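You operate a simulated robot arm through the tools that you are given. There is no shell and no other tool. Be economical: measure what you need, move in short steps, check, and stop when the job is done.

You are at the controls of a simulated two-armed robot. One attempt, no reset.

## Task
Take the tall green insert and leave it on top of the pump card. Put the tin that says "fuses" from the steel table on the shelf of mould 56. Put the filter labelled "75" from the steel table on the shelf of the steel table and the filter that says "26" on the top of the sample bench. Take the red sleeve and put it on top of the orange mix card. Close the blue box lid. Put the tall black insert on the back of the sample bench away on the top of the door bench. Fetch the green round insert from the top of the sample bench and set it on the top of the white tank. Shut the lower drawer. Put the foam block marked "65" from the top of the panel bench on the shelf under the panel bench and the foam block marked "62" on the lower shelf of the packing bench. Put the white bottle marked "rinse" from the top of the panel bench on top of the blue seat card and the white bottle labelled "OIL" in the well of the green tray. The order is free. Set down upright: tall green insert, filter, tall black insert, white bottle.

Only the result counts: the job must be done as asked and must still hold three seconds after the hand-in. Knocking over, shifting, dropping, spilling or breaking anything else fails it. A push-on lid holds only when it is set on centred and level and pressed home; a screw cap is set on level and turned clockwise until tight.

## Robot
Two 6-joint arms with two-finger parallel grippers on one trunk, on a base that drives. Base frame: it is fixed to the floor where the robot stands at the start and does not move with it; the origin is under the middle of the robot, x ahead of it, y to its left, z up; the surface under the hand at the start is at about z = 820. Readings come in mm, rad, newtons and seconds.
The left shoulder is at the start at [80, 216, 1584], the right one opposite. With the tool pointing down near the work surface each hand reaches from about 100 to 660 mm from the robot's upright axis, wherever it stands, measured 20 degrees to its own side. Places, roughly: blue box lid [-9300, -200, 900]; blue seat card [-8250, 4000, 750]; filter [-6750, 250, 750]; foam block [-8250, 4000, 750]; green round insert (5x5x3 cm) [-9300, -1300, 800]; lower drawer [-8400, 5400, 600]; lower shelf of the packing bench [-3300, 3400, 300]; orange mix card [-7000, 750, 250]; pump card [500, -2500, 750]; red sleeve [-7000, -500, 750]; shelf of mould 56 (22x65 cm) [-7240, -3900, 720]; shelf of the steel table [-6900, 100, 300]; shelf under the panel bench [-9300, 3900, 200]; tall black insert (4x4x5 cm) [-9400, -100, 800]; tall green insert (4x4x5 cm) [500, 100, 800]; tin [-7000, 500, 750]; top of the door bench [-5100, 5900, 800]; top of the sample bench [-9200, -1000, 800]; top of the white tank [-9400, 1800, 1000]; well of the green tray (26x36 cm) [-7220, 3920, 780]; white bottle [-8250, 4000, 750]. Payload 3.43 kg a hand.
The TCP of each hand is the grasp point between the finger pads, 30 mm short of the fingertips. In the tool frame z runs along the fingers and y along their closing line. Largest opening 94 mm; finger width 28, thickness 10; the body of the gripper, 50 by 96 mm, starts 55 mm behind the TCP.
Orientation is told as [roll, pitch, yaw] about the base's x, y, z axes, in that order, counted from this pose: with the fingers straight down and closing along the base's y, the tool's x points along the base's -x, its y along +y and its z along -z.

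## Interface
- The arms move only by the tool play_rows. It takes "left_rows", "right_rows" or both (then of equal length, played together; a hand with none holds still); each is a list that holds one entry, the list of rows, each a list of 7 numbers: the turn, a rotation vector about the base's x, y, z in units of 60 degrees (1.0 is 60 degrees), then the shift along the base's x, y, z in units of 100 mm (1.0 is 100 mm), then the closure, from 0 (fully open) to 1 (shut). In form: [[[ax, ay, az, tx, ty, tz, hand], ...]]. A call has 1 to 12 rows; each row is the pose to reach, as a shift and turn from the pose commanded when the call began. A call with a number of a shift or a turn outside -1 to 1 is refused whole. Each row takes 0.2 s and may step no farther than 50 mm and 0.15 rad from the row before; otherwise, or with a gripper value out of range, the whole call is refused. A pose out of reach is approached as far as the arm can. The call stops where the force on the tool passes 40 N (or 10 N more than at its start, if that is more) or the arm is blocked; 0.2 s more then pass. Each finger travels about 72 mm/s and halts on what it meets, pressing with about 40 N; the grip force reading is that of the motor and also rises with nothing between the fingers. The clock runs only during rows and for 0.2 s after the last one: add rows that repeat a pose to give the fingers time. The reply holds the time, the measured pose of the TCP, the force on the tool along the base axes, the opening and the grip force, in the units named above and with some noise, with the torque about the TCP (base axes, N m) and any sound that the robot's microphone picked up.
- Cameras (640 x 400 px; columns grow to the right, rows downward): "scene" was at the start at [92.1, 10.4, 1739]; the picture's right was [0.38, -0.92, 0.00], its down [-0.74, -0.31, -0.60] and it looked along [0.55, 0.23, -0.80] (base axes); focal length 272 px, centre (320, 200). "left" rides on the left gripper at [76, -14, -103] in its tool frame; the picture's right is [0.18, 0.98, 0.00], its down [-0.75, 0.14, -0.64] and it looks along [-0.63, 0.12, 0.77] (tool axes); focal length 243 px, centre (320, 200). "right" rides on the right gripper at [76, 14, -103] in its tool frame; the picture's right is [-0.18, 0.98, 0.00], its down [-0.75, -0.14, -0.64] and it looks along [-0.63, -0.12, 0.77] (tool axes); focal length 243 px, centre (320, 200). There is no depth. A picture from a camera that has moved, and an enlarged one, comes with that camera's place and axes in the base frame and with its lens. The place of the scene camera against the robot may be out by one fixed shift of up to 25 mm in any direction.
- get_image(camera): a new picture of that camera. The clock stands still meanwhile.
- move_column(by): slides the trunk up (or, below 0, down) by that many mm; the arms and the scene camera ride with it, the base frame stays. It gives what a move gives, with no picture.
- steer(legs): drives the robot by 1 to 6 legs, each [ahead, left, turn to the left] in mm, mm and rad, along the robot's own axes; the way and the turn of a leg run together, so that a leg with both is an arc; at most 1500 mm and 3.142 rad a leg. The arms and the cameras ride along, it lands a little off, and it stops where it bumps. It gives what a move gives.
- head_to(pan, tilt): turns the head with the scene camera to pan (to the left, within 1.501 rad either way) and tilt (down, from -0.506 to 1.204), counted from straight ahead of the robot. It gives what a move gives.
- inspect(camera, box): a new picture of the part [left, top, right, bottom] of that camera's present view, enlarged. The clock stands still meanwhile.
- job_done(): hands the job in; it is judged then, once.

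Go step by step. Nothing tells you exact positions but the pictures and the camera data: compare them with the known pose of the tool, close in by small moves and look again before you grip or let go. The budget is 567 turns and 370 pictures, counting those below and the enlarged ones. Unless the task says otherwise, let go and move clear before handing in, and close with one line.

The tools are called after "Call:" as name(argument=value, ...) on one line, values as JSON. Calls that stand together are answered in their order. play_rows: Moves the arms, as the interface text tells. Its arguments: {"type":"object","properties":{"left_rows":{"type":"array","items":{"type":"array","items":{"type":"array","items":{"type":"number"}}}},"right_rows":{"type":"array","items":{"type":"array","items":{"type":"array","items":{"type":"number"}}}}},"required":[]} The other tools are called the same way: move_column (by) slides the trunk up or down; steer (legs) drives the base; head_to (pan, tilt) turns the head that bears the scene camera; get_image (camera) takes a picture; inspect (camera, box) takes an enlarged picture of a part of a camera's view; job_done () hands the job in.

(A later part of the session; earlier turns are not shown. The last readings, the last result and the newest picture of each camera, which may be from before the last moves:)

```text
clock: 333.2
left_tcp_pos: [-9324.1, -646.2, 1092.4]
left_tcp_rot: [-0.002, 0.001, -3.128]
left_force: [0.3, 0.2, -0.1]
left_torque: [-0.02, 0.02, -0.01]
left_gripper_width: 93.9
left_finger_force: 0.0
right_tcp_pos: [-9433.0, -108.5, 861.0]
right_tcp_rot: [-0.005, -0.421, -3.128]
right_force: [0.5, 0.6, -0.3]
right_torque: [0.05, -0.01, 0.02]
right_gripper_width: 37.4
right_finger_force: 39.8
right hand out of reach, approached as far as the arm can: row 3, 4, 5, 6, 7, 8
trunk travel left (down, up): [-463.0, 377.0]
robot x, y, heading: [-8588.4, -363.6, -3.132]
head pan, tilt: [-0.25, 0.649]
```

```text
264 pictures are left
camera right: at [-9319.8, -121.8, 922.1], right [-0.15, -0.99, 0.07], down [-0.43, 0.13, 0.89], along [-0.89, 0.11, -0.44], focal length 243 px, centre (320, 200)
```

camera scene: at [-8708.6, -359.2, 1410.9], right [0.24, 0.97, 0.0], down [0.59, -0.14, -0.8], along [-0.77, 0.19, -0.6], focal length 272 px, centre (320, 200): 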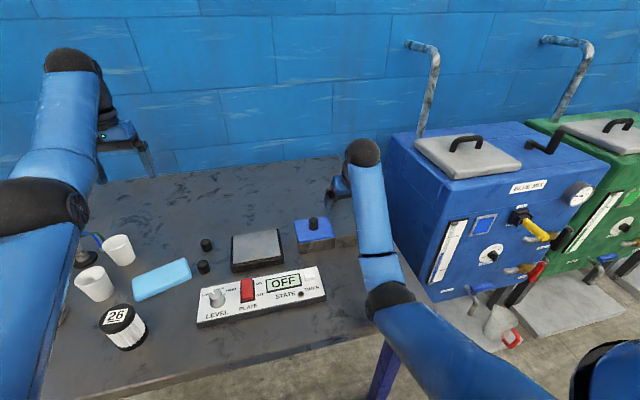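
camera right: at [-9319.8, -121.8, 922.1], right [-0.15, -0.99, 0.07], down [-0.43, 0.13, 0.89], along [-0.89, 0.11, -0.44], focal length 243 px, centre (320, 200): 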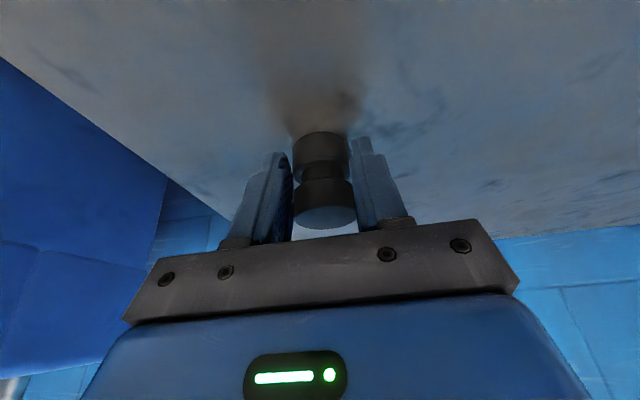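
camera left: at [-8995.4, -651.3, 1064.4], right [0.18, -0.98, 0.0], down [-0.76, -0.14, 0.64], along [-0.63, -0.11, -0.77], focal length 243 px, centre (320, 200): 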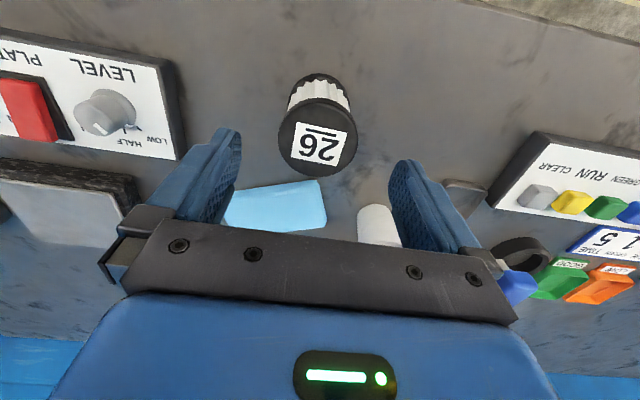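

Gripped (37 mm). Lifting and drawing back.

Call:
play_rows(right_rows=[[[0, 0, 0, 0.02, 0, 0.2, 0.9], [0, 0, 0, 0.1, 0, 0.5, 0.9], [0, 0, 0, 0.3, 0, 0.8, 0.9], [0, 0, 0, 0.6, 0, 1.0, 0.9], [0, 0, 0, 0.9, 0, 1.0, 0.9], [0, 0, 0, 0.9, 0, 1.0, 0.9]]])

Call:
get_image(camera="right")

Call:
get_image(camera="scene")

```text
clock: 334.6
left_tcp_pos: [-9324.9, -645.4, 1091.5]
left_tcp_rot: [-0.002, 0.002, -3.127]
left_force: [0.0, -0.4, 0.6]
left_torque: [-0.02, 0.0, -0.01]
left_gripper_width: 93.8
left_finger_force: 0.0
right_tcp_pos: [-9341.4, -109.0, 959.8]
right_tcp_rot: [-0.003, -0.419, -3.128]
right_force: [0.0, 0.5, 0.8]
right_torque: [0.03, -0.04, 0.02]
right_gripper_width: 37.4
right_finger_force: 39.4
trunk travel left (down, up): [-463.0, 377.0]
robot x, y, heading: [-8589.7, -363.7, -3.135]
head pan, tilt: [-0.25, 0.649]
```

```text
263 pictures are left
camera right: at [-9229.1, -122.0, 1023.0], right [-0.16, -0.99, 0.07], down [-0.43, 0.13, 0.89], along [-0.89, 0.11, -0.44], focal length 243 px, centre (320, 200)
```

right: 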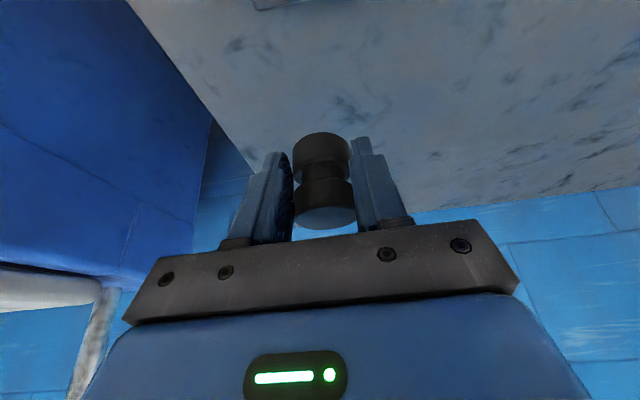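

```text
262 pictures are left
camera scene: at [-8709.8, -359.4, 1410.8], right [0.24, 0.97, 0.0], down [0.59, -0.14, -0.8], along [-0.77, 0.19, -0.61], focal length 272 px, centre (320, 200)
```

scene: 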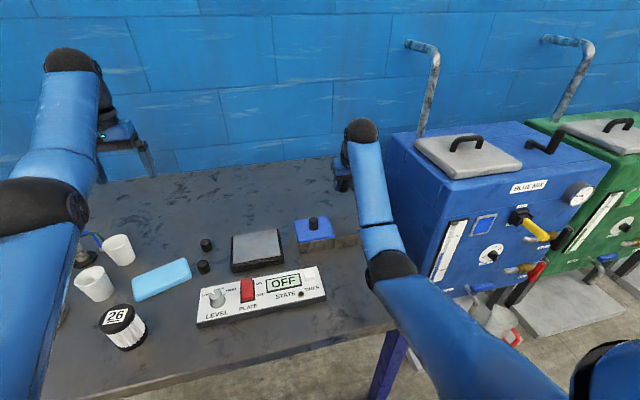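

Black insert held. Back off and go to the green round insert; the right hand rises to clear the cups.

Call:
steer(legs=[[-420, 0, -0.006], [0, 665, 0]])

Call:
play_rows(right_rows=[[[0, 0, 0, 0, 0, 0.35, 0.9], [0, 0, 0, 0, 0, 0.7, 0.9], [0, 0, 0, 0, 0, 1.0, 0.9], [0, 0, 0, 0, 0, 1.0, 0.9]]])

Call:
play_rows(left_rows=[[[0, 0, 0, 0, 0, -0.35, 0], [0, 0, 0, 0, 0, -0.7, 0], [0, 0, 0, 0, 0, -0.9, 0]]], right_rows=[[[0, 0, 0, 0, 0, 0.35, 0.9], [0, 0, 0, 0, 0, 0.7, 0.9], [0, 0, 0, 0, 0, 0.7, 0.9]]])

Call:
head_to(pan=0.3, tilt=0.6)

Call:
get_image(camera="scene")

Call:
get_image(camera="left")

```text
clock: 340.4
left_tcp_pos: [-8907.7, -1308.5, 1091.9]
left_tcp_rot: [-0.002, 0.001, -3.129]
left_force: [-0.5, 0.3, -0.3]
left_torque: [0.0, 0.04, 0.03]
left_gripper_width: 93.8
left_finger_force: 0.0
right_tcp_pos: [-8926.3, -770.6, 961.9]
right_tcp_rot: [-0.002, -0.42, -3.127]
right_force: [0.4, -0.3, -0.4]
right_torque: [0.05, -0.01, 0.01]
right_gripper_width: 37.2
right_finger_force: 39.9
trunk travel left (down, up): [-463.0, 377.0]
robot x, y, heading: [-8174.2, -1023.6, -3.134]
head pan, tilt: [-0.25, 0.649]
```

```text
clock: 341.4
left_tcp_pos: [-8908.8, -1308.6, 1091.4]
left_tcp_rot: [0.0, 0.0, -3.128]
left_force: [-0.3, 0.4, 0.1]
left_torque: [0.03, -0.02, 0.0]
left_gripper_width: 93.8
left_finger_force: 0.1
right_tcp_pos: [-8923.6, -771.2, 1060.9]
right_tcp_rot: [-0.003, -0.419, -3.127]
right_force: [0.0, 0.6, -0.8]
right_torque: [-0.03, -0.02, -0.01]
right_gripper_width: 37.1
right_finger_force: 39.6
trunk travel left (down, up): [-463.0, 377.0]
robot x, y, heading: [-8173.3, -1025.6, -3.132]
head pan, tilt: [-0.25, 0.649]
```

```text
clock: 342.2
left_tcp_pos: [-8913.3, -1309.5, 1001.6]
left_tcp_rot: [-0.001, 0.001, -3.129]
left_force: [0.6, -0.3, -0.8]
left_torque: [-0.01, 0.0, 0.02]
left_gripper_width: 93.9
left_finger_force: 0.1
left hand out of reach, approached as far as the arm can: row 1, 2, 3
right_tcp_pos: [-8936.5, -769.5, 1133.9]
right_tcp_rot: [-0.005, -0.42, -3.127]
right_force: [-0.2, 0.1, -0.9]
right_torque: [-0.01, -0.01, -0.02]
right_gripper_width: 36.9
right_finger_force: 39.9
right hand out of reach, approached as far as the arm can: row 1, 2, 3
trunk travel left (down, up): [-463.0, 377.0]
robot x, y, heading: [-8176.5, -1022.7, -3.131]
head pan, tilt: [-0.25, 0.649]
```

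```text
clock: 343.2
left_tcp_pos: [-8912.0, -1308.8, 1002.8]
left_tcp_rot: [-0.002, 0.001, -3.128]
left_force: [-0.7, 0.5, -0.4]
left_torque: [0.01, 0.05, -0.02]
left_gripper_width: 94.3
left_finger_force: 0.2
right_tcp_pos: [-8935.7, -770.3, 1133.3]
right_tcp_rot: [-0.004, -0.42, -3.128]
right_force: [-0.3, 0.8, 0.6]
right_torque: [-0.01, 0.0, -0.01]
right_gripper_width: 36.8
right_finger_force: 40.0
trunk travel left (down, up): [-463.0, 377.0]
robot x, y, heading: [-8173.0, -1023.7, -3.135]
head pan, tilt: [0.3, 0.6]
```

```text
261 pictures are left
camera scene: at [-8292.5, -1069.6, 1415.1], right [-0.31, 0.95, 0.0], down [0.54, 0.17, -0.82], along [-0.79, -0.25, -0.57], focal length 272 px, centre (320, 200)
```

scene: 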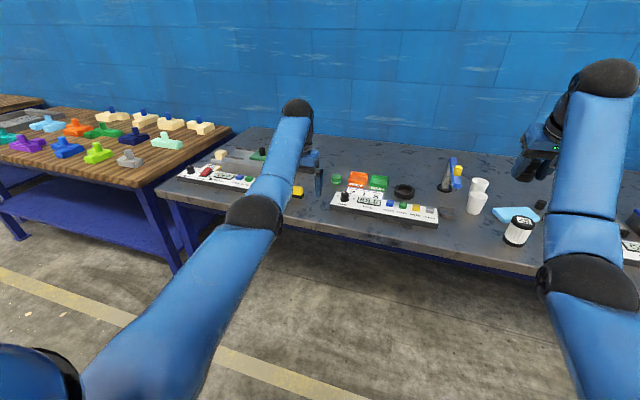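

```text
260 pictures are left
camera left: at [-8836.9, -1294.8, 1105.2], right [0.2, -0.98, 0.0], down [-0.75, -0.15, 0.64], along [-0.63, -0.12, -0.77], focal length 243 px, centre (320, 200)
```

left: 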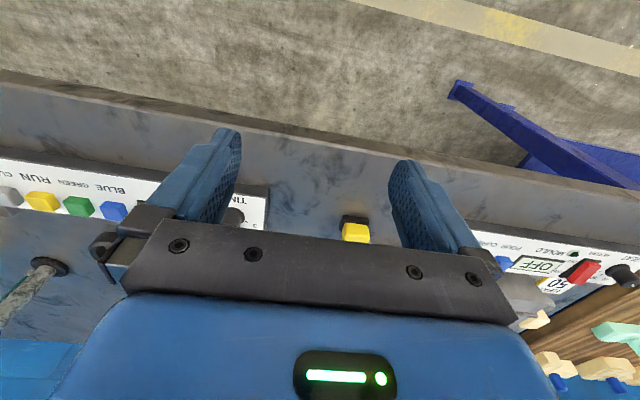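

Green disc about [-9272, -1310]. Driving in.

Call:
steer(legs=[[335, 0, -0.006]])

Call:
get_image(camera="left")

```text
clock: 345.4
left_tcp_pos: [-9247.3, -1314.3, 1002.6]
left_tcp_rot: [-0.001, -0.001, -3.129]
left_force: [0.9, 0.2, -0.1]
left_torque: [0.02, 0.0, -0.03]
left_gripper_width: 93.8
left_finger_force: 0.0
right_tcp_pos: [-9268.7, -773.4, 1133.9]
right_tcp_rot: [-0.004, -0.422, -3.126]
right_force: [0.0, 0.6, -0.1]
right_torque: [0.01, -0.02, -0.03]
right_gripper_width: 36.9
right_finger_force: 39.8
trunk travel left (down, up): [-463.0, 377.0]
robot x, y, heading: [-8508.8, -1026.8, -3.13]
head pan, tilt: [0.3, 0.6]
```

```text
259 pictures are left
camera left: at [-9171.3, -1298.7, 1105.8], right [0.2, -0.98, 0.0], down [-0.75, -0.15, 0.64], along [-0.63, -0.13, -0.77], focal length 243 px, centre (320, 200)
```

left: 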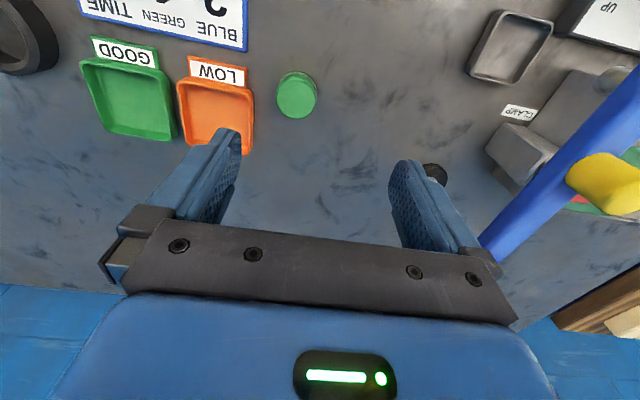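

Disc about [-9250, -1292], tray edge close by at y≈-1238. I go down with partly closed fingers, a touch to the left.

Call:
play_rows(left_rows=[[[0, 0, 0, -0.03, 0.17, 0, 0.25], [0, 0, 0, -0.03, 0.17, -0.4, 0.25], [0, 0, 0, -0.03, 0.17, -0.8, 0.25], [0, 0, 0, -0.03, 0.17, -0.9, 0.25], [0, 0, 0, -0.03, 0.17, -0.9, 0.25]]])

Call:
get_image(camera="left")

```text
clock: 346.6
left_tcp_pos: [-9251.6, -1297.6, 911.7]
left_tcp_rot: [-0.002, 0.002, -3.129]
left_force: [0.1, -0.2, -0.1]
left_torque: [-0.04, 0.0, 0.02]
left_gripper_width: 70.4
left_finger_force: 0.1
right_tcp_pos: [-9270.6, -773.9, 1133.2]
right_tcp_rot: [-0.003, -0.42, -3.127]
right_force: [0.4, 0.4, 0.3]
right_torque: [0.01, 0.02, -0.02]
right_gripper_width: 36.9
right_finger_force: 40.6
trunk travel left (down, up): [-463.0, 377.0]
robot x, y, heading: [-8506.0, -1028.4, -3.133]
head pan, tilt: [0.3, 0.6]
```

```text
258 pictures are left
camera left: at [-9175.6, -1282.6, 1015.0], right [0.2, -0.98, 0.0], down [-0.75, -0.15, 0.64], along [-0.63, -0.13, -0.77], focal length 243 px, centre (320, 200)
```

left: 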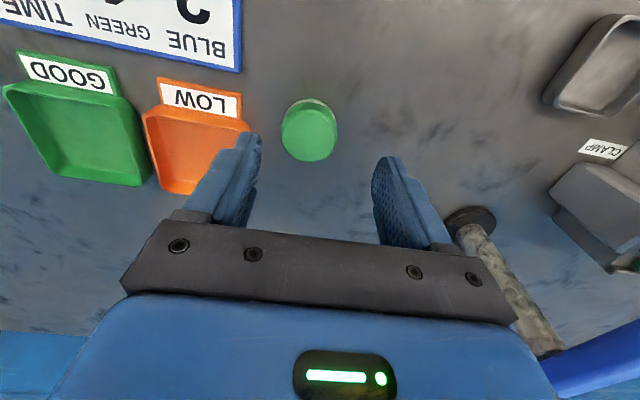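

Call:
play_rows(left_rows=[[[0, 0, 0, 0, 0, -0.3, 0.25], [0, 0, 0, 0, 0, -0.5, 0.25], [0, 0, 0, 0, 0, -0.6, 0.25], [0, 0, 0, 0, 0, -0.6, 0.9], [0, 0, 0, 0, 0, -0.6, 0.9], [0, 0, 0, 0, 0, -0.6, 0.9], [0, 0, 0, 0, 0, -0.3, 0.9], [0, 0, 0, 0, 0, 0.1, 0.9], [0, 0, 0, 0, 0, 0.5, 0.9], [0, 0, 0, 0, 0, 0.9, 0.9]]])

Call:
get_image(camera="left")

```text
clock: 348.8
left_tcp_pos: [-9248.4, -1297.7, 1003.3]
left_tcp_rot: [-0.001, 0.002, -3.129]
left_force: [0.3, -0.4, -0.3]
left_torque: [0.03, 0.02, 0.05]
left_gripper_width: 42.4
left_finger_force: 39.8
right_tcp_pos: [-9269.8, -774.4, 1131.7]
right_tcp_rot: [-0.004, -0.424, -3.127]
right_force: [0.6, 0.6, 0.2]
right_torque: [-0.03, 0.03, -0.02]
right_gripper_width: 36.9
right_finger_force: 40.2
trunk travel left (down, up): [-463.0, 377.0]
robot x, y, heading: [-8507.4, -1023.9, -3.131]
head pan, tilt: [0.3, 0.6]
```

```text
257 pictures are left
camera left: at [-9173.2, -1281.9, 1106.2], right [0.2, -0.98, 0.0], down [-0.75, -0.15, 0.64], along [-0.63, -0.13, -0.77], focal length 243 px, centre (320, 200)
```

left: 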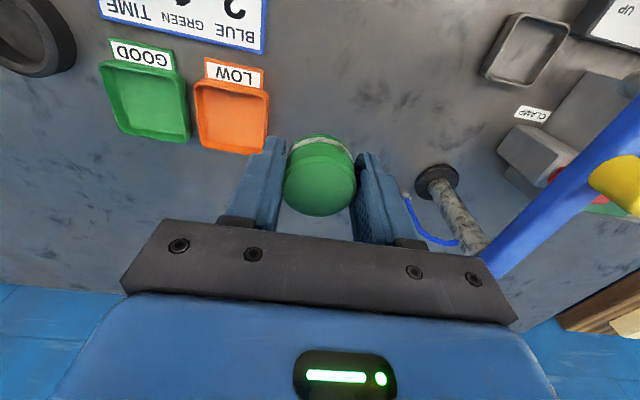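

Green insert held. Now to the white tank.

Call:
steer(legs=[[-560, 0, -0.01], [0, -1480, 0], [0, -1480, 0]])

Call:
head_to(pan=0.0, tilt=0.45)

Call:
get_image(camera="scene")

```text
clock: 365.6
left_tcp_pos: [-8606.5, 1654.8, 1002.5]
left_tcp_rot: [-0.003, 0.002, 3.102]
left_force: [0.2, -0.6, -0.3]
left_torque: [0.02, -0.01, 0.01]
left_gripper_width: 41.3
left_finger_force: 39.7
right_tcp_pos: [-8598.9, 2178.0, 1132.5]
right_tcp_rot: [-0.003, -0.42, 3.102]
right_force: [0.7, 0.6, -0.5]
right_torque: [0.03, -0.05, 0.0]
right_gripper_width: 36.6
right_finger_force: 40.0
trunk travel left (down, up): [-463.0, 377.0]
robot x, y, heading: [-7849.5, 1883.9, 3.1]
head pan, tilt: [0.3, 0.6]
```

```text
clock: 366.4
left_tcp_pos: [-8605.6, 1653.6, 1001.5]
left_tcp_rot: [-0.001, 0.001, 3.101]
left_force: [-0.6, 0.9, -0.2]
left_torque: [-0.02, 0.01, 0.0]
left_gripper_width: 40.9
left_finger_force: 39.8
right_tcp_pos: [-8598.8, 2177.9, 1132.5]
right_tcp_rot: [-0.003, -0.421, 3.104]
right_force: [-0.7, -0.5, -0.5]
right_torque: [0.01, -0.04, 0.01]
right_gripper_width: 36.5
right_finger_force: 39.8
trunk travel left (down, up): [-463.0, 377.0]
robot x, y, heading: [-7849.4, 1882.3, 3.098]
head pan, tilt: [0.0, 0.45]
```

```text
256 pictures are left
camera scene: at [-7978.4, 1871.4, 1428.6], right [0.04, 1.0, 0.0], down [0.44, -0.02, -0.9], along [-0.9, 0.04, -0.44], focal length 272 px, centre (320, 200)
```

scene: 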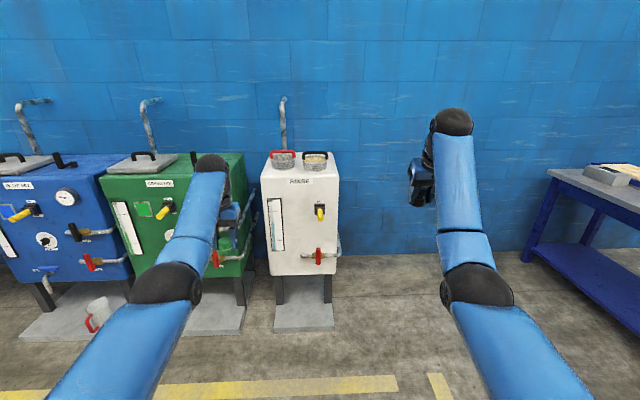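

Call:
inspect(camera="scene", box=[240, 130, 360, 210])

```text
5.00 times, centred on (300, 170) of scene
camera zoom: at [-7978.4, 1871.4, 1428.6], right [0.04, 1.0, 0.0], down [0.44, -0.02, -0.9], along [-0.9, 0.04, -0.44], focal length 1358 px, centre (420, 350)
```

zoom: 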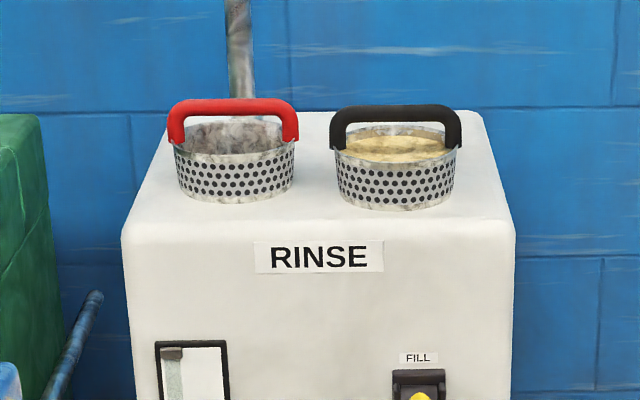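

The white tank's top has two strainers in front; free area is behind them at x≈-9380. I line up, raise, and move in above the handles.

Call:
steer(legs=[[0, -205, 0.0416]])

Call:
move_column(by=180)

Call:
steer(legs=[[500, 0, 0]])

Call:
head_to(pan=0.1, tilt=0.6)

Call:
get_image(camera="scene")

Call:
get_image(camera="left")

```text
clock: 368.1
left_tcp_pos: [-8591.8, 1836.1, 1001.6]
left_tcp_rot: [-0.004, 0.001, 3.137]
left_force: [0.7, -0.5, -0.6]
left_torque: [0.03, 0.03, -0.01]
left_gripper_width: 40.9
left_finger_force: 40.1
right_tcp_pos: [-8601.9, 2361.4, 1134.3]
right_tcp_rot: [-0.005, -0.42, 3.139]
right_force: [-0.9, -0.1, 0.1]
right_torque: [-0.03, -0.02, -0.01]
right_gripper_width: 36.5
right_finger_force: 39.8
trunk travel left (down, up): [-463.0, 377.0]
robot x, y, heading: [-7841.6, 2097.0, 3.132]
head pan, tilt: [0.0, 0.45]
```

```text
clock: 370.1
left_tcp_pos: [-8592.0, 1838.0, 1182.0]
left_tcp_rot: [-0.001, 0.002, 3.137]
left_force: [-0.2, -0.9, -0.3]
left_torque: [0.04, 0.0, 0.01]
left_gripper_width: 41.0
left_finger_force: 40.0
right_tcp_pos: [-8602.8, 2362.1, 1312.9]
right_tcp_rot: [-0.004, -0.422, 3.136]
right_force: [0.0, -0.5, -0.3]
right_torque: [0.01, -0.02, -0.02]
right_gripper_width: 36.7
right_finger_force: 40.1
trunk travel left (down, up): [-643.0, 197.0]
robot x, y, heading: [-7841.3, 2093.0, 3.13]
head pan, tilt: [0.0, 0.45]
```

```text
clock: 373.1
left_tcp_pos: [-9103.6, 1858.0, 1183.3]
left_tcp_rot: [-0.003, 0.001, 3.122]
left_force: [0.6, -0.2, -0.4]
left_torque: [-0.01, 0.03, 0.02]
left_gripper_width: 40.8
left_finger_force: 40.3
right_tcp_pos: [-9105.2, 2380.8, 1314.8]
right_tcp_rot: [-0.003, -0.422, 3.124]
right_force: [1.2, 0.5, -0.1]
right_torque: [0.0, 0.03, -0.01]
right_gripper_width: 36.6
right_finger_force: 40.3
trunk travel left (down, up): [-643.0, 197.0]
robot x, y, heading: [-8347.4, 2104.7, 3.119]
head pan, tilt: [0.0, 0.45]
```

```text
clock: 373.8
left_tcp_pos: [-9103.3, 1858.1, 1181.5]
left_tcp_rot: [0.0, 0.002, 3.12]
left_force: [0.1, -0.7, -0.6]
left_torque: [-0.01, -0.02, 0.01]
left_gripper_width: 41.1
left_finger_force: 40.1
right_tcp_pos: [-9107.2, 2380.4, 1314.6]
right_tcp_rot: [-0.003, -0.422, 3.122]
right_force: [0.1, 0.3, -0.5]
right_torque: [0.01, -0.04, 0.01]
right_gripper_width: 36.5
right_finger_force: 40.1
trunk travel left (down, up): [-643.0, 197.0]
robot x, y, heading: [-8350.1, 2099.1, 3.116]
head pan, tilt: [0.099, 0.6]
```

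```text
254 pictures are left
camera scene: at [-8477.3, 2077.4, 1595.2], right [-0.07, 1.0, 0.0], down [0.56, 0.04, -0.83], along [-0.82, -0.06, -0.56], focal length 272 px, centre (320, 200)
```

scene: 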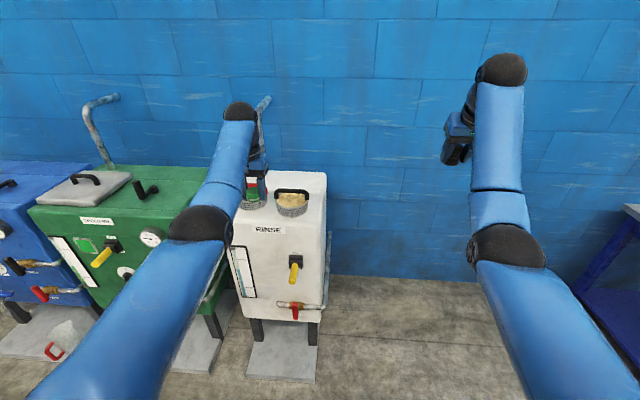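

```text
253 pictures are left
camera left: at [-9028.1, 1870.0, 1285.5], right [0.16, -0.99, 0.0], down [-0.76, -0.13, 0.64], along [-0.63, -0.1, -0.77], focal length 243 px, centre (320, 200)
```

left: 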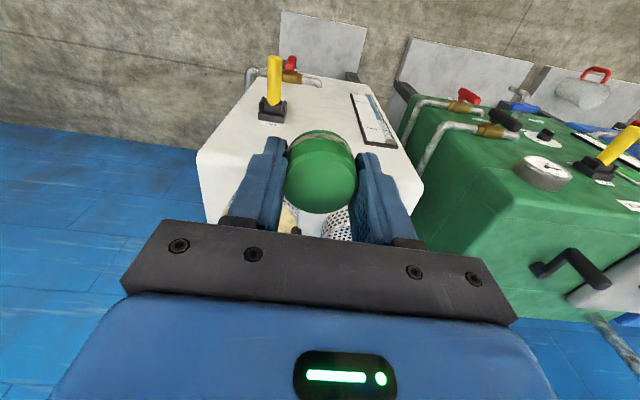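

Height of the tank top is uncertain; I raise a bit more and move further in to see the top surface.

Call:
move_column(by=80)

Call:
steer(legs=[[160, 0, 0.025]])

Call:
get_image(camera="left")

Call:
get_image(camera="scene")

```text
clock: 374.9
left_tcp_pos: [-9104.7, 1857.1, 1262.8]
left_tcp_rot: [-0.001, 0.002, 3.121]
left_force: [0.1, -0.8, -0.6]
left_torque: [0.0, 0.0, 0.03]
left_gripper_width: 40.8
left_finger_force: 40.0
right_tcp_pos: [-9106.6, 2382.1, 1393.5]
right_tcp_rot: [-0.004, -0.42, 3.121]
right_force: [0.3, 0.0, -0.7]
right_torque: [0.04, -0.01, -0.04]
right_gripper_width: 36.5
right_finger_force: 39.8
trunk travel left (down, up): [-723.0, 117.0]
robot x, y, heading: [-8355.5, 2099.1, 3.12]
head pan, tilt: [0.099, 0.6]
```

```text
clock: 376.3
left_tcp_pos: [-9253.0, 1841.7, 1264.3]
left_tcp_rot: [-0.001, -0.001, -3.136]
left_force: [0.5, -0.4, 0.1]
left_torque: [0.02, 0.03, -0.02]
left_gripper_width: 40.8
left_finger_force: 39.5
right_tcp_pos: [-9265.4, 2366.7, 1396.3]
right_tcp_rot: [-0.002, -0.422, -3.139]
right_force: [-0.6, -0.5, 0.5]
right_torque: [0.02, 0.0, -0.02]
right_gripper_width: 36.5
right_finger_force: 39.5
trunk travel left (down, up): [-723.0, 117.0]
robot x, y, heading: [-8509.0, 2102.1, 3.141]
head pan, tilt: [0.099, 0.6]
```

```text
252 pictures are left
camera left: at [-9176.2, 1856.3, 1367.8], right [0.19, -0.98, 0.0], down [-0.75, -0.14, 0.64], along [-0.63, -0.12, -0.77], focal length 243 px, centre (320, 200)
```

left: 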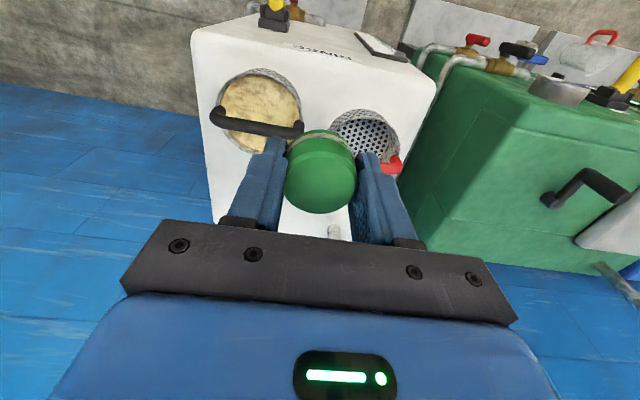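

```text
251 pictures are left
camera scene: at [-8629.9, 2076.8, 1675.6], right [-0.1, 1.0, 0.0], down [0.56, 0.06, -0.83], along [-0.82, -0.08, -0.56], focal length 272 px, centre (320, 200)
```

scene: 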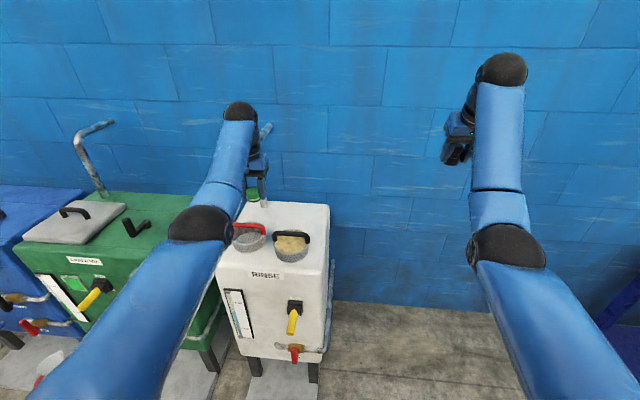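

Tank top about z≈940, front edge x≈-9268, strainers at x≈-9380; free area behind them at about [-9500, 1830]. Moving over it.

Call:
move_column(by=-80)

Call:
steer(legs=[[245, 5, 0]])

Call:
get_image(camera="left")

Call:
get_image(camera="scene")

```text
clock: 377.5
left_tcp_pos: [-9255.0, 1841.7, 1182.6]
left_tcp_rot: [-0.001, 0.002, -3.138]
left_force: [0.6, -0.8, 0.0]
left_torque: [0.0, 0.01, 0.0]
left_gripper_width: 41.1
left_finger_force: 39.9
right_tcp_pos: [-9268.8, 2366.6, 1313.6]
right_tcp_rot: [-0.004, -0.424, -3.138]
right_force: [-0.3, -0.8, 0.2]
right_torque: [-0.03, 0.01, -0.01]
right_gripper_width: 36.7
right_finger_force: 40.7
trunk travel left (down, up): [-643.0, 197.0]
robot x, y, heading: [-8509.6, 2100.0, 3.14]
head pan, tilt: [0.099, 0.6]
```

```text
clock: 379.3
left_tcp_pos: [-9489.7, 1827.1, 1184.3]
left_tcp_rot: [-0.002, -0.002, -3.128]
left_force: [0.6, 0.3, -0.8]
left_torque: [-0.01, 0.02, 0.03]
left_gripper_width: 40.7
left_finger_force: 40.3
right_tcp_pos: [-9509.3, 2350.4, 1316.1]
right_tcp_rot: [-0.003, -0.424, -3.125]
right_force: [-0.2, 0.5, -0.4]
right_torque: [0.01, 0.02, -0.02]
right_gripper_width: 36.4
right_finger_force: 39.9
trunk travel left (down, up): [-643.0, 197.0]
robot x, y, heading: [-8748.4, 2093.8, -3.133]
head pan, tilt: [0.099, 0.6]
```

```text
250 pictures are left
camera left: at [-9412.9, 1842.3, 1287.8], right [0.2, -0.98, 0.0], down [-0.75, -0.15, 0.64], along [-0.63, -0.13, -0.77], focal length 243 px, centre (320, 200)
```

left: 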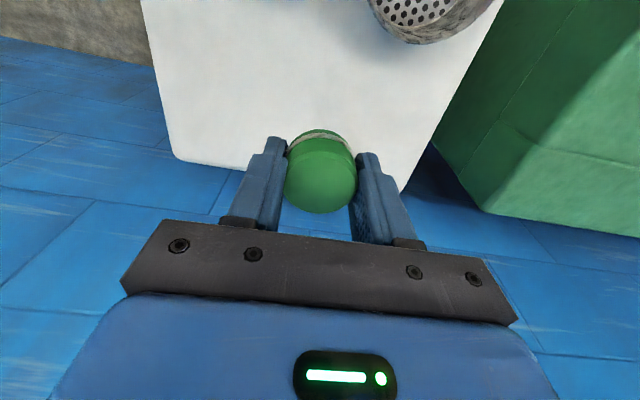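

```text
249 pictures are left
camera scene: at [-8869.6, 2069.3, 1595.6], right [-0.11, 0.99, 0.0], down [0.56, 0.06, -0.83], along [-0.82, -0.09, -0.56], focal length 272 px, centre (320, 200)
```

scene: 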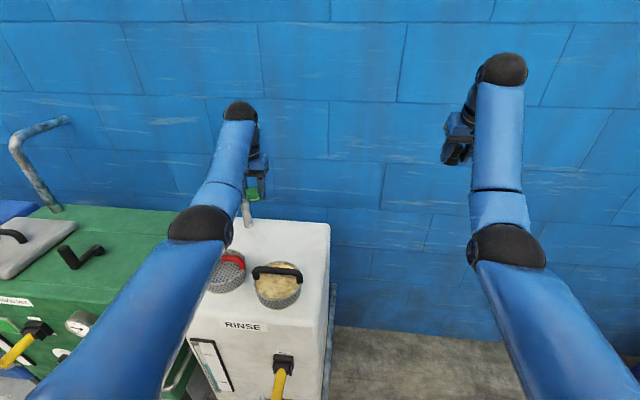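

Straight below is clear white top (back edge x≈-9650). Lowering.

Call:
play_rows(left_rows=[[[0, 0, 0, -0.15, 0.05, 0, 0.9], [0, 0, 0, -0.15, 0.05, -0.3, 0.9], [0, 0, 0, -0.15, 0.05, -0.6, 0.9], [0, 0, 0, -0.15, 0.05, -0.9, 0.9], [0, 0, 0, -0.15, 0.05, -0.9, 0.9]]])

Call:
move_column(by=-60)

Call:
get_image(camera="left")

```text
clock: 380.5
left_tcp_pos: [-9505.5, 1832.9, 1095.4]
left_tcp_rot: [0.0, 0.001, -3.128]
left_force: [0.3, -0.8, 0.1]
left_torque: [0.02, 0.0, -0.02]
left_gripper_width: 40.9
left_finger_force: 40.4
left hand out of reach, approached as far as the arm can: row 1
right_tcp_pos: [-9513.3, 2351.4, 1313.8]
right_tcp_rot: [-0.004, -0.423, -3.126]
right_force: [0.6, -0.5, -0.4]
right_torque: [0.01, -0.01, 0.02]
right_gripper_width: 36.6
right_finger_force: 39.6
trunk travel left (down, up): [-643.0, 197.0]
robot x, y, heading: [-8752.0, 2097.0, -3.134]
head pan, tilt: [0.099, 0.6]
```

```text
clock: 381.5
left_tcp_pos: [-9505.1, 1831.9, 1034.6]
left_tcp_rot: [-0.002, 0.002, -3.128]
left_force: [-0.2, -0.7, -0.4]
left_torque: [0.02, 0.04, -0.01]
left_gripper_width: 40.7
left_finger_force: 40.3
right_tcp_pos: [-9511.5, 2350.3, 1256.0]
right_tcp_rot: [-0.004, -0.424, -3.125]
right_force: [0.5, 0.3, -0.3]
right_torque: [0.0, 0.0, 0.01]
right_gripper_width: 36.5
right_finger_force: 39.6
trunk travel left (down, up): [-583.0, 257.0]
robot x, y, heading: [-8750.7, 2097.8, -3.132]
head pan, tilt: [0.099, 0.6]
```

```text
248 pictures are left
camera left: at [-9430.4, 1847.3, 1137.8], right [0.2, -0.98, 0.0], down [-0.75, -0.15, 0.64], along [-0.63, -0.13, -0.77], focal length 243 px, centre (320, 200)
```

left: 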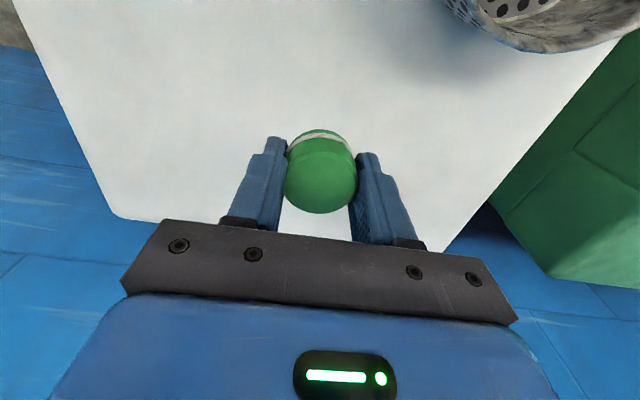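

Tank top is at z≈950; about 50 mm to go.

Call:
play_rows(left_rows=[[[0, 0, 0, 0, 0, -0.25, 0.9], [0, 0, 0, 0, 0, -0.4, 0.9], [0, 0, 0, 0, 0, -0.43, 0.9], [0, 0, 0, 0, 0, -0.46, 0.9], [0, 0, 0, 0, 0, -0.49, 0.9], [0, 0, 0, 0, 0, -0.51, 0.9], [0, 0, 0, 0, 0, -0.53, 0.9], [0, 0, 0, 0, 0, -0.55, 0.9]]])

Call:
get_image(camera="left")

```text
clock: 383.3
left_tcp_pos: [-9507.8, 1832.1, 981.3]
left_tcp_rot: [-0.002, -0.001, -3.129]
left_force: [-0.3, -1.0, 6.5]
left_torque: [-0.09, -0.08, -0.01]
left_gripper_width: 41.0
left_finger_force: 40.2
right_tcp_pos: [-9512.7, 2350.6, 1254.7]
right_tcp_rot: [-0.003, -0.423, -3.127]
right_force: [0.4, -0.7, 0.0]
right_torque: [-0.03, -0.02, -0.01]
right_gripper_width: 36.9
right_finger_force: 39.8
trunk travel left (down, up): [-583.0, 257.0]
robot x, y, heading: [-8753.1, 2093.1, -3.133]
head pan, tilt: [0.099, 0.6]
```

```text
247 pictures are left
camera left: at [-9430.1, 1848.0, 1084.6], right [0.2, -0.98, 0.0], down [-0.75, -0.15, 0.64], along [-0.63, -0.13, -0.77], focal length 243 px, centre (320, 200)
```

left: 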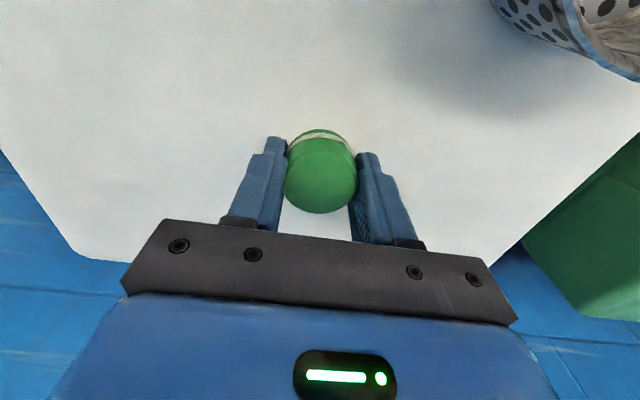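

Contact. Releasing and rising.

Call:
play_rows(left_rows=[[[0, 0, 0, 0, 0, 0.02, 0.9], [0, 0, 0, 0, 0, 0.02, 0.6], [0, 0, 0, 0, 0, 0.02, 0.2], [0, 0, 0, 0, 0, 0.02, 0.2], [0, 0, 0, 0, 0, 0.3, 0.2], [0, 0, 0, 0, 0, 0.7, 0.2], [0, 0, 0, 0, 0, 1.0, 0.2]]])

Call:
get_image(camera="left")

```text
clock: 384.9
left_tcp_pos: [-9506.5, 1833.6, 1079.1]
left_tcp_rot: [-0.002, 0.001, -3.127]
left_force: [0.2, 0.3, -0.2]
left_torque: [0.02, 0.0, 0.02]
left_gripper_width: 75.1
left_finger_force: 0.1
right_tcp_pos: [-9512.7, 2351.4, 1254.4]
right_tcp_rot: [-0.004, -0.421, -3.125]
right_force: [0.9, 0.2, 0.3]
right_torque: [0.01, 0.01, 0.02]
right_gripper_width: 36.4
right_finger_force: 40.1
trunk travel left (down, up): [-583.0, 257.0]
robot x, y, heading: [-8748.8, 2099.3, -3.127]
head pan, tilt: [0.099, 0.6]
```

```text
246 pictures are left
camera left: at [-9431.3, 1848.9, 1181.5], right [0.2, -0.98, 0.0], down [-0.75, -0.15, 0.64], along [-0.63, -0.13, -0.77], focal length 243 px, centre (320, 200)
```

left: 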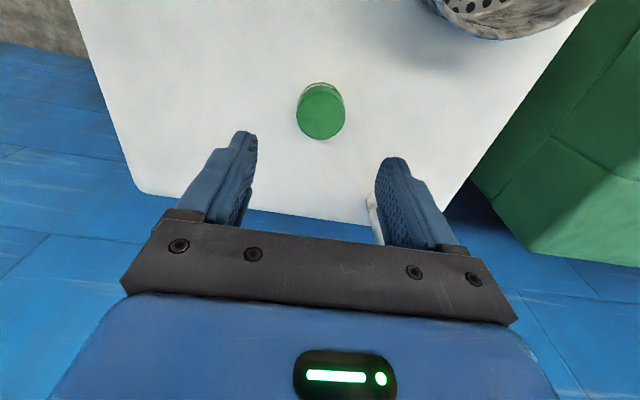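

Green insert sits on the white tank. Now I raise, back off and turn towards the panel bench.

Call:
move_column(by=120)

Call:
steer(legs=[[-700, 0, 0], [0, 0, -1.58]])

Call:
head_to(pan=0.0, tilt=0.4)

Call:
get_image(camera="scene")

```text
clock: 386.4
left_tcp_pos: [-9507.4, 1833.9, 1197.5]
left_tcp_rot: [-0.002, 0.002, -3.129]
left_force: [0.7, -0.5, -0.5]
left_torque: [-0.02, -0.01, 0.03]
left_gripper_width: 75.1
left_finger_force: 0.0
right_tcp_pos: [-9512.9, 2351.5, 1374.6]
right_tcp_rot: [-0.002, -0.42, -3.126]
right_force: [-0.6, -0.1, -1.1]
right_torque: [0.0, 0.01, 0.01]
right_gripper_width: 36.6
right_finger_force: 39.9
trunk travel left (down, up): [-703.0, 137.0]
robot x, y, heading: [-8752.6, 2099.4, -3.131]
head pan, tilt: [0.099, 0.6]
```

```text
clock: 393.9
left_tcp_pos: [-8327.1, 2864.9, 1197.4]
left_tcp_rot: [-0.002, 0.002, 1.562]
left_force: [0.5, 1.1, -0.7]
left_torque: [0.01, -0.05, 0.02]
left_gripper_width: 75.1
left_finger_force: 0.2
right_tcp_pos: [-7810.1, 2860.4, 1373.3]
right_tcp_rot: [-0.004, -0.424, 1.564]
right_force: [-0.4, 0.0, 0.0]
right_torque: [0.0, 0.0, -0.03]
right_gripper_width: 36.1
right_finger_force: 39.7
trunk travel left (down, up): [-703.0, 137.0]
robot x, y, heading: [-8081.5, 2100.0, 1.553]
head pan, tilt: [0.099, 0.6]
```

```text
clock: 394.7
left_tcp_pos: [-8327.5, 2865.2, 1197.9]
left_tcp_rot: [-0.002, 0.001, 1.564]
left_force: [-0.4, 0.8, 0.4]
left_torque: [0.04, 0.0, 0.03]
left_gripper_width: 74.9
left_finger_force: 0.2
right_tcp_pos: [-7810.6, 2859.6, 1373.5]
right_tcp_rot: [-0.002, -0.421, 1.564]
right_force: [-0.1, -0.1, -1.0]
right_torque: [0.0, 0.02, -0.01]
right_gripper_width: 36.2
right_finger_force: 40.2
trunk travel left (down, up): [-703.0, 137.0]
robot x, y, heading: [-8080.8, 2101.3, 1.564]
head pan, tilt: [0.0, 0.4]
```

```text
245 pictures are left
camera scene: at [-8086.1, 2206.9, 1673.2], right [1.0, -0.01, 0.0], down [0.0, -0.39, -0.92], along [0.01, 0.92, -0.39], focal length 272 px, centre (320, 200)
```

scene: 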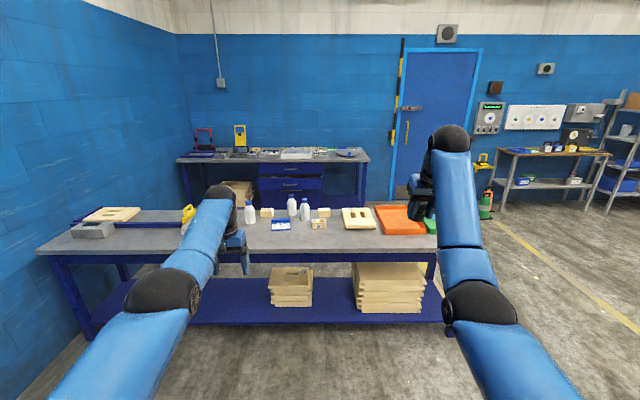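

Call:
inspect(camera="scene", box=[220, 190, 440, 260])

Call:
inspect(camera="scene", box=[170, 110, 410, 220])

Call:
inspect(camera="scene", box=[470, 60, 640, 220])

```text
2.91 times, centred on (330, 225) of scene
camera zoom: at [-8086.1, 2206.9, 1673.2], right [1.0, -0.01, 0.0], down [0.0, -0.39, -0.92], along [0.01, 0.92, -0.39], focal length 790 px, centre (291, 127)
```

zoom: 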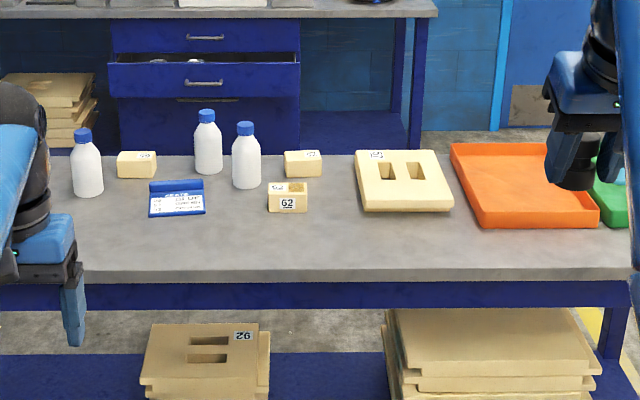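

```text
2.67 times, centred on (290, 165) of scene
camera zoom: at [-8086.1, 2206.9, 1673.2], right [1.0, -0.01, 0.0], down [0.0, -0.39, -0.92], along [0.01, 0.92, -0.39], focal length 724 px, centre (400, 293)
```

zoom: 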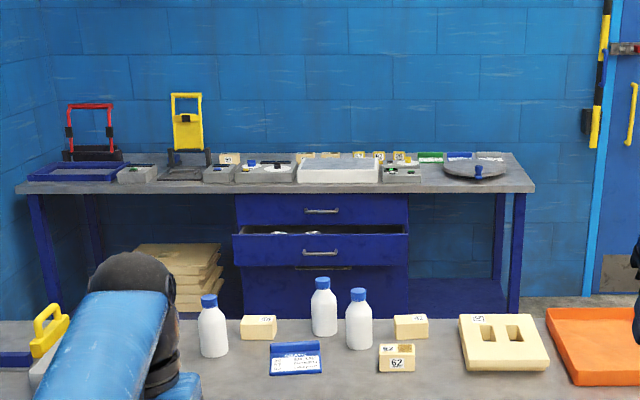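

```text
2.50 times, centred on (555, 140) of scene
camera zoom: at [-8086.1, 2206.9, 1673.2], right [1.0, -0.01, 0.0], down [0.0, -0.39, -0.92], along [0.01, 0.92, -0.39], focal length 679 px, centre (-268, 350)
```

zoom: 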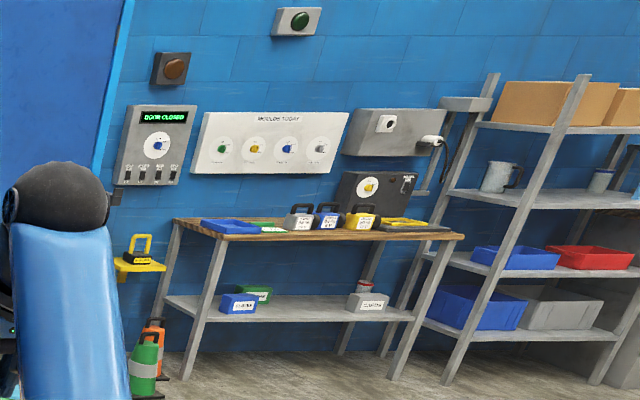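

Drawers face us on the far bench; the second drawer stands open. Bottles, foam blocks and the blue seat card are in the middle of the panel bench. I move closer to read labels.

Call:
steer(legs=[[560, 0, 0]])

Call:
head_to(pan=0.0, tilt=0.6)

Call:
inspect(camera="scene", box=[200, 130, 400, 255])

Call:
get_image(camera="scene")

```text
clock: 397.9
left_tcp_pos: [-8335.5, 3419.3, 1199.3]
left_tcp_rot: [-0.003, -0.001, 1.576]
left_force: [-0.3, -0.8, 0.8]
left_torque: [0.03, 0.01, 0.0]
left_gripper_width: 74.9
left_finger_force: 0.0
right_tcp_pos: [-7817.3, 3419.8, 1375.4]
right_tcp_rot: [-0.003, -0.423, 1.577]
right_force: [-0.3, 0.6, -1.0]
right_torque: [-0.03, 0.0, -0.01]
right_gripper_width: 36.0
right_finger_force: 39.8
trunk travel left (down, up): [-703.0, 137.0]
robot x, y, heading: [-8080.8, 2659.4, 1.572]
head pan, tilt: [0.0, 0.4]
```

```text
clock: 398.6
left_tcp_pos: [-8335.3, 3421.0, 1198.1]
left_tcp_rot: [-0.001, 0.001, 1.577]
left_force: [-0.1, -0.2, 0.1]
left_torque: [-0.03, -0.03, 0.02]
left_gripper_width: 75.3
left_finger_force: 0.1
right_tcp_pos: [-7817.3, 3421.7, 1373.9]
right_tcp_rot: [-0.003, -0.424, 1.578]
right_force: [-0.5, 0.0, -0.2]
right_torque: [0.0, 0.0, -0.01]
right_gripper_width: 36.4
right_finger_force: 40.3
trunk travel left (down, up): [-703.0, 137.0]
robot x, y, heading: [-8078.7, 2664.5, 1.576]
head pan, tilt: [0.0, 0.6]
```

```text
3.20 times, centred on (300, 192) of scene
camera zoom: at [-8085.0, 2761.2, 1655.2], right [1.0, 0.0, 0.0], down [0.0, -0.56, -0.83], along [0.0, 0.83, -0.56], focal length 869 px, centre (384, 224)
```

zoom: 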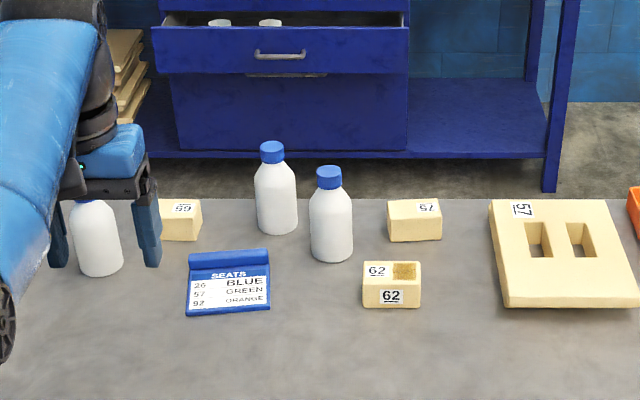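

```text
240 pictures are left
camera scene: at [-8085.0, 2761.2, 1655.2], right [1.0, 0.0, 0.0], down [0.0, -0.56, -0.83], along [0.0, 0.83, -0.56], focal length 272 px, centre (320, 200)
```

scene: 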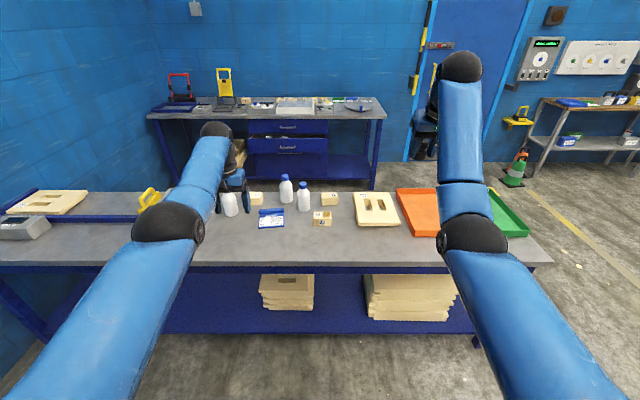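

Call:
inspect(camera="scene", box=[240, 180, 280, 210])

Call:
inspect(camera="scene", box=[310, 180, 350, 210])

```text
13.33 times, centred on (260, 195) of scene
camera zoom: at [-8085.0, 2761.2, 1655.2], right [1.0, 0.0, 0.0], down [0.0, -0.56, -0.83], along [0.0, 0.83, -0.56], focal length 3620 px, centre (1120, 267)
```

zoom: 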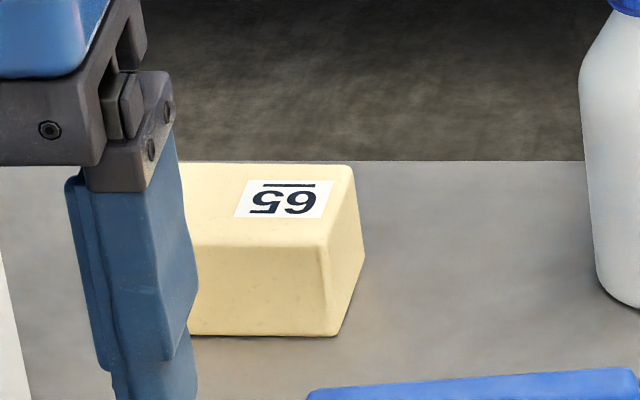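

```text
13.33 times, centred on (330, 195) of scene
camera zoom: at [-8085.0, 2761.2, 1655.2], right [1.0, 0.0, 0.0], down [0.0, -0.56, -0.83], along [0.0, 0.83, -0.56], focal length 3620 px, centre (187, 267)
```

zoom: 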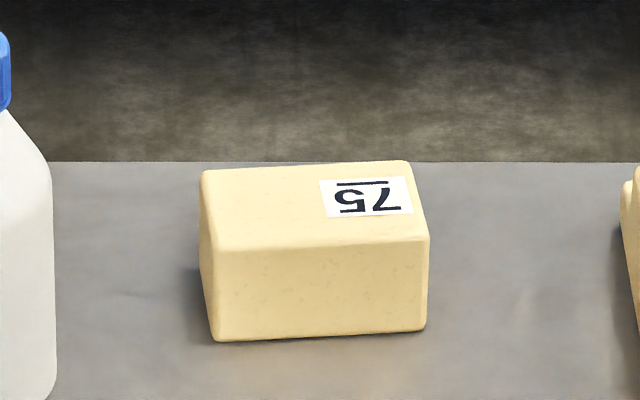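

Foam "65" is the left-back block, "62" the front one; bottle labels face the other side. The items sit near the back edge, so I'll work from the aisle beyond. Driving round the right end.

Call:
steer(legs=[[-300, 0, -0.005], [0, -1450, 0], [1100, 0, 0], [1080, 0, 0]])

Call:
head_to(pan=0.9, tilt=0.45)

Call:
get_image(camera="scene")

```text
clock: 417.9
left_tcp_pos: [-7042.0, 5276.5, 1199.2]
left_tcp_rot: [-0.002, -0.001, 1.646]
left_force: [0.1, 0.1, 0.2]
left_torque: [-0.02, 0.02, 0.01]
left_gripper_width: 75.3
left_finger_force: 0.0
right_tcp_pos: [-6525.8, 5312.2, 1374.4]
right_tcp_rot: [-0.004, -0.423, 1.647]
right_force: [-1.1, 0.1, -0.3]
right_torque: [0.0, -0.04, 0.0]
right_gripper_width: 36.2
right_finger_force: 40.1
trunk travel left (down, up): [-703.0, 137.0]
robot x, y, heading: [-6732.5, 4535.8, 1.641]
head pan, tilt: [0.0, 0.6]
```

```text
clock: 419.1
left_tcp_pos: [-7042.1, 5276.2, 1199.2]
left_tcp_rot: [-0.001, 0.002, 1.646]
left_force: [0.1, -0.1, 0.1]
left_torque: [-0.04, 0.0, 0.02]
left_gripper_width: 75.2
left_finger_force: 0.0
right_tcp_pos: [-6527.2, 5312.8, 1375.3]
right_tcp_rot: [-0.004, -0.423, 1.649]
right_force: [-0.6, 0.6, -0.7]
right_torque: [0.01, -0.01, 0.01]
right_gripper_width: 36.2
right_finger_force: 40.3
trunk travel left (down, up): [-703.0, 137.0]
robot x, y, heading: [-6733.0, 4536.8, 1.642]
head pan, tilt: [0.901, 0.45]
```

```text
237 pictures are left
camera scene: at [-6817.5, 4600.4, 1668.6], right [0.56, 0.83, 0.0], down [0.36, -0.25, -0.9], along [-0.74, 0.51, -0.44], focal length 272 px, centre (320, 200)
```

scene: 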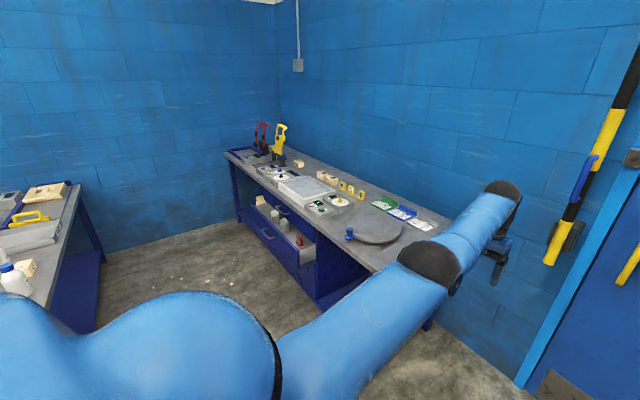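

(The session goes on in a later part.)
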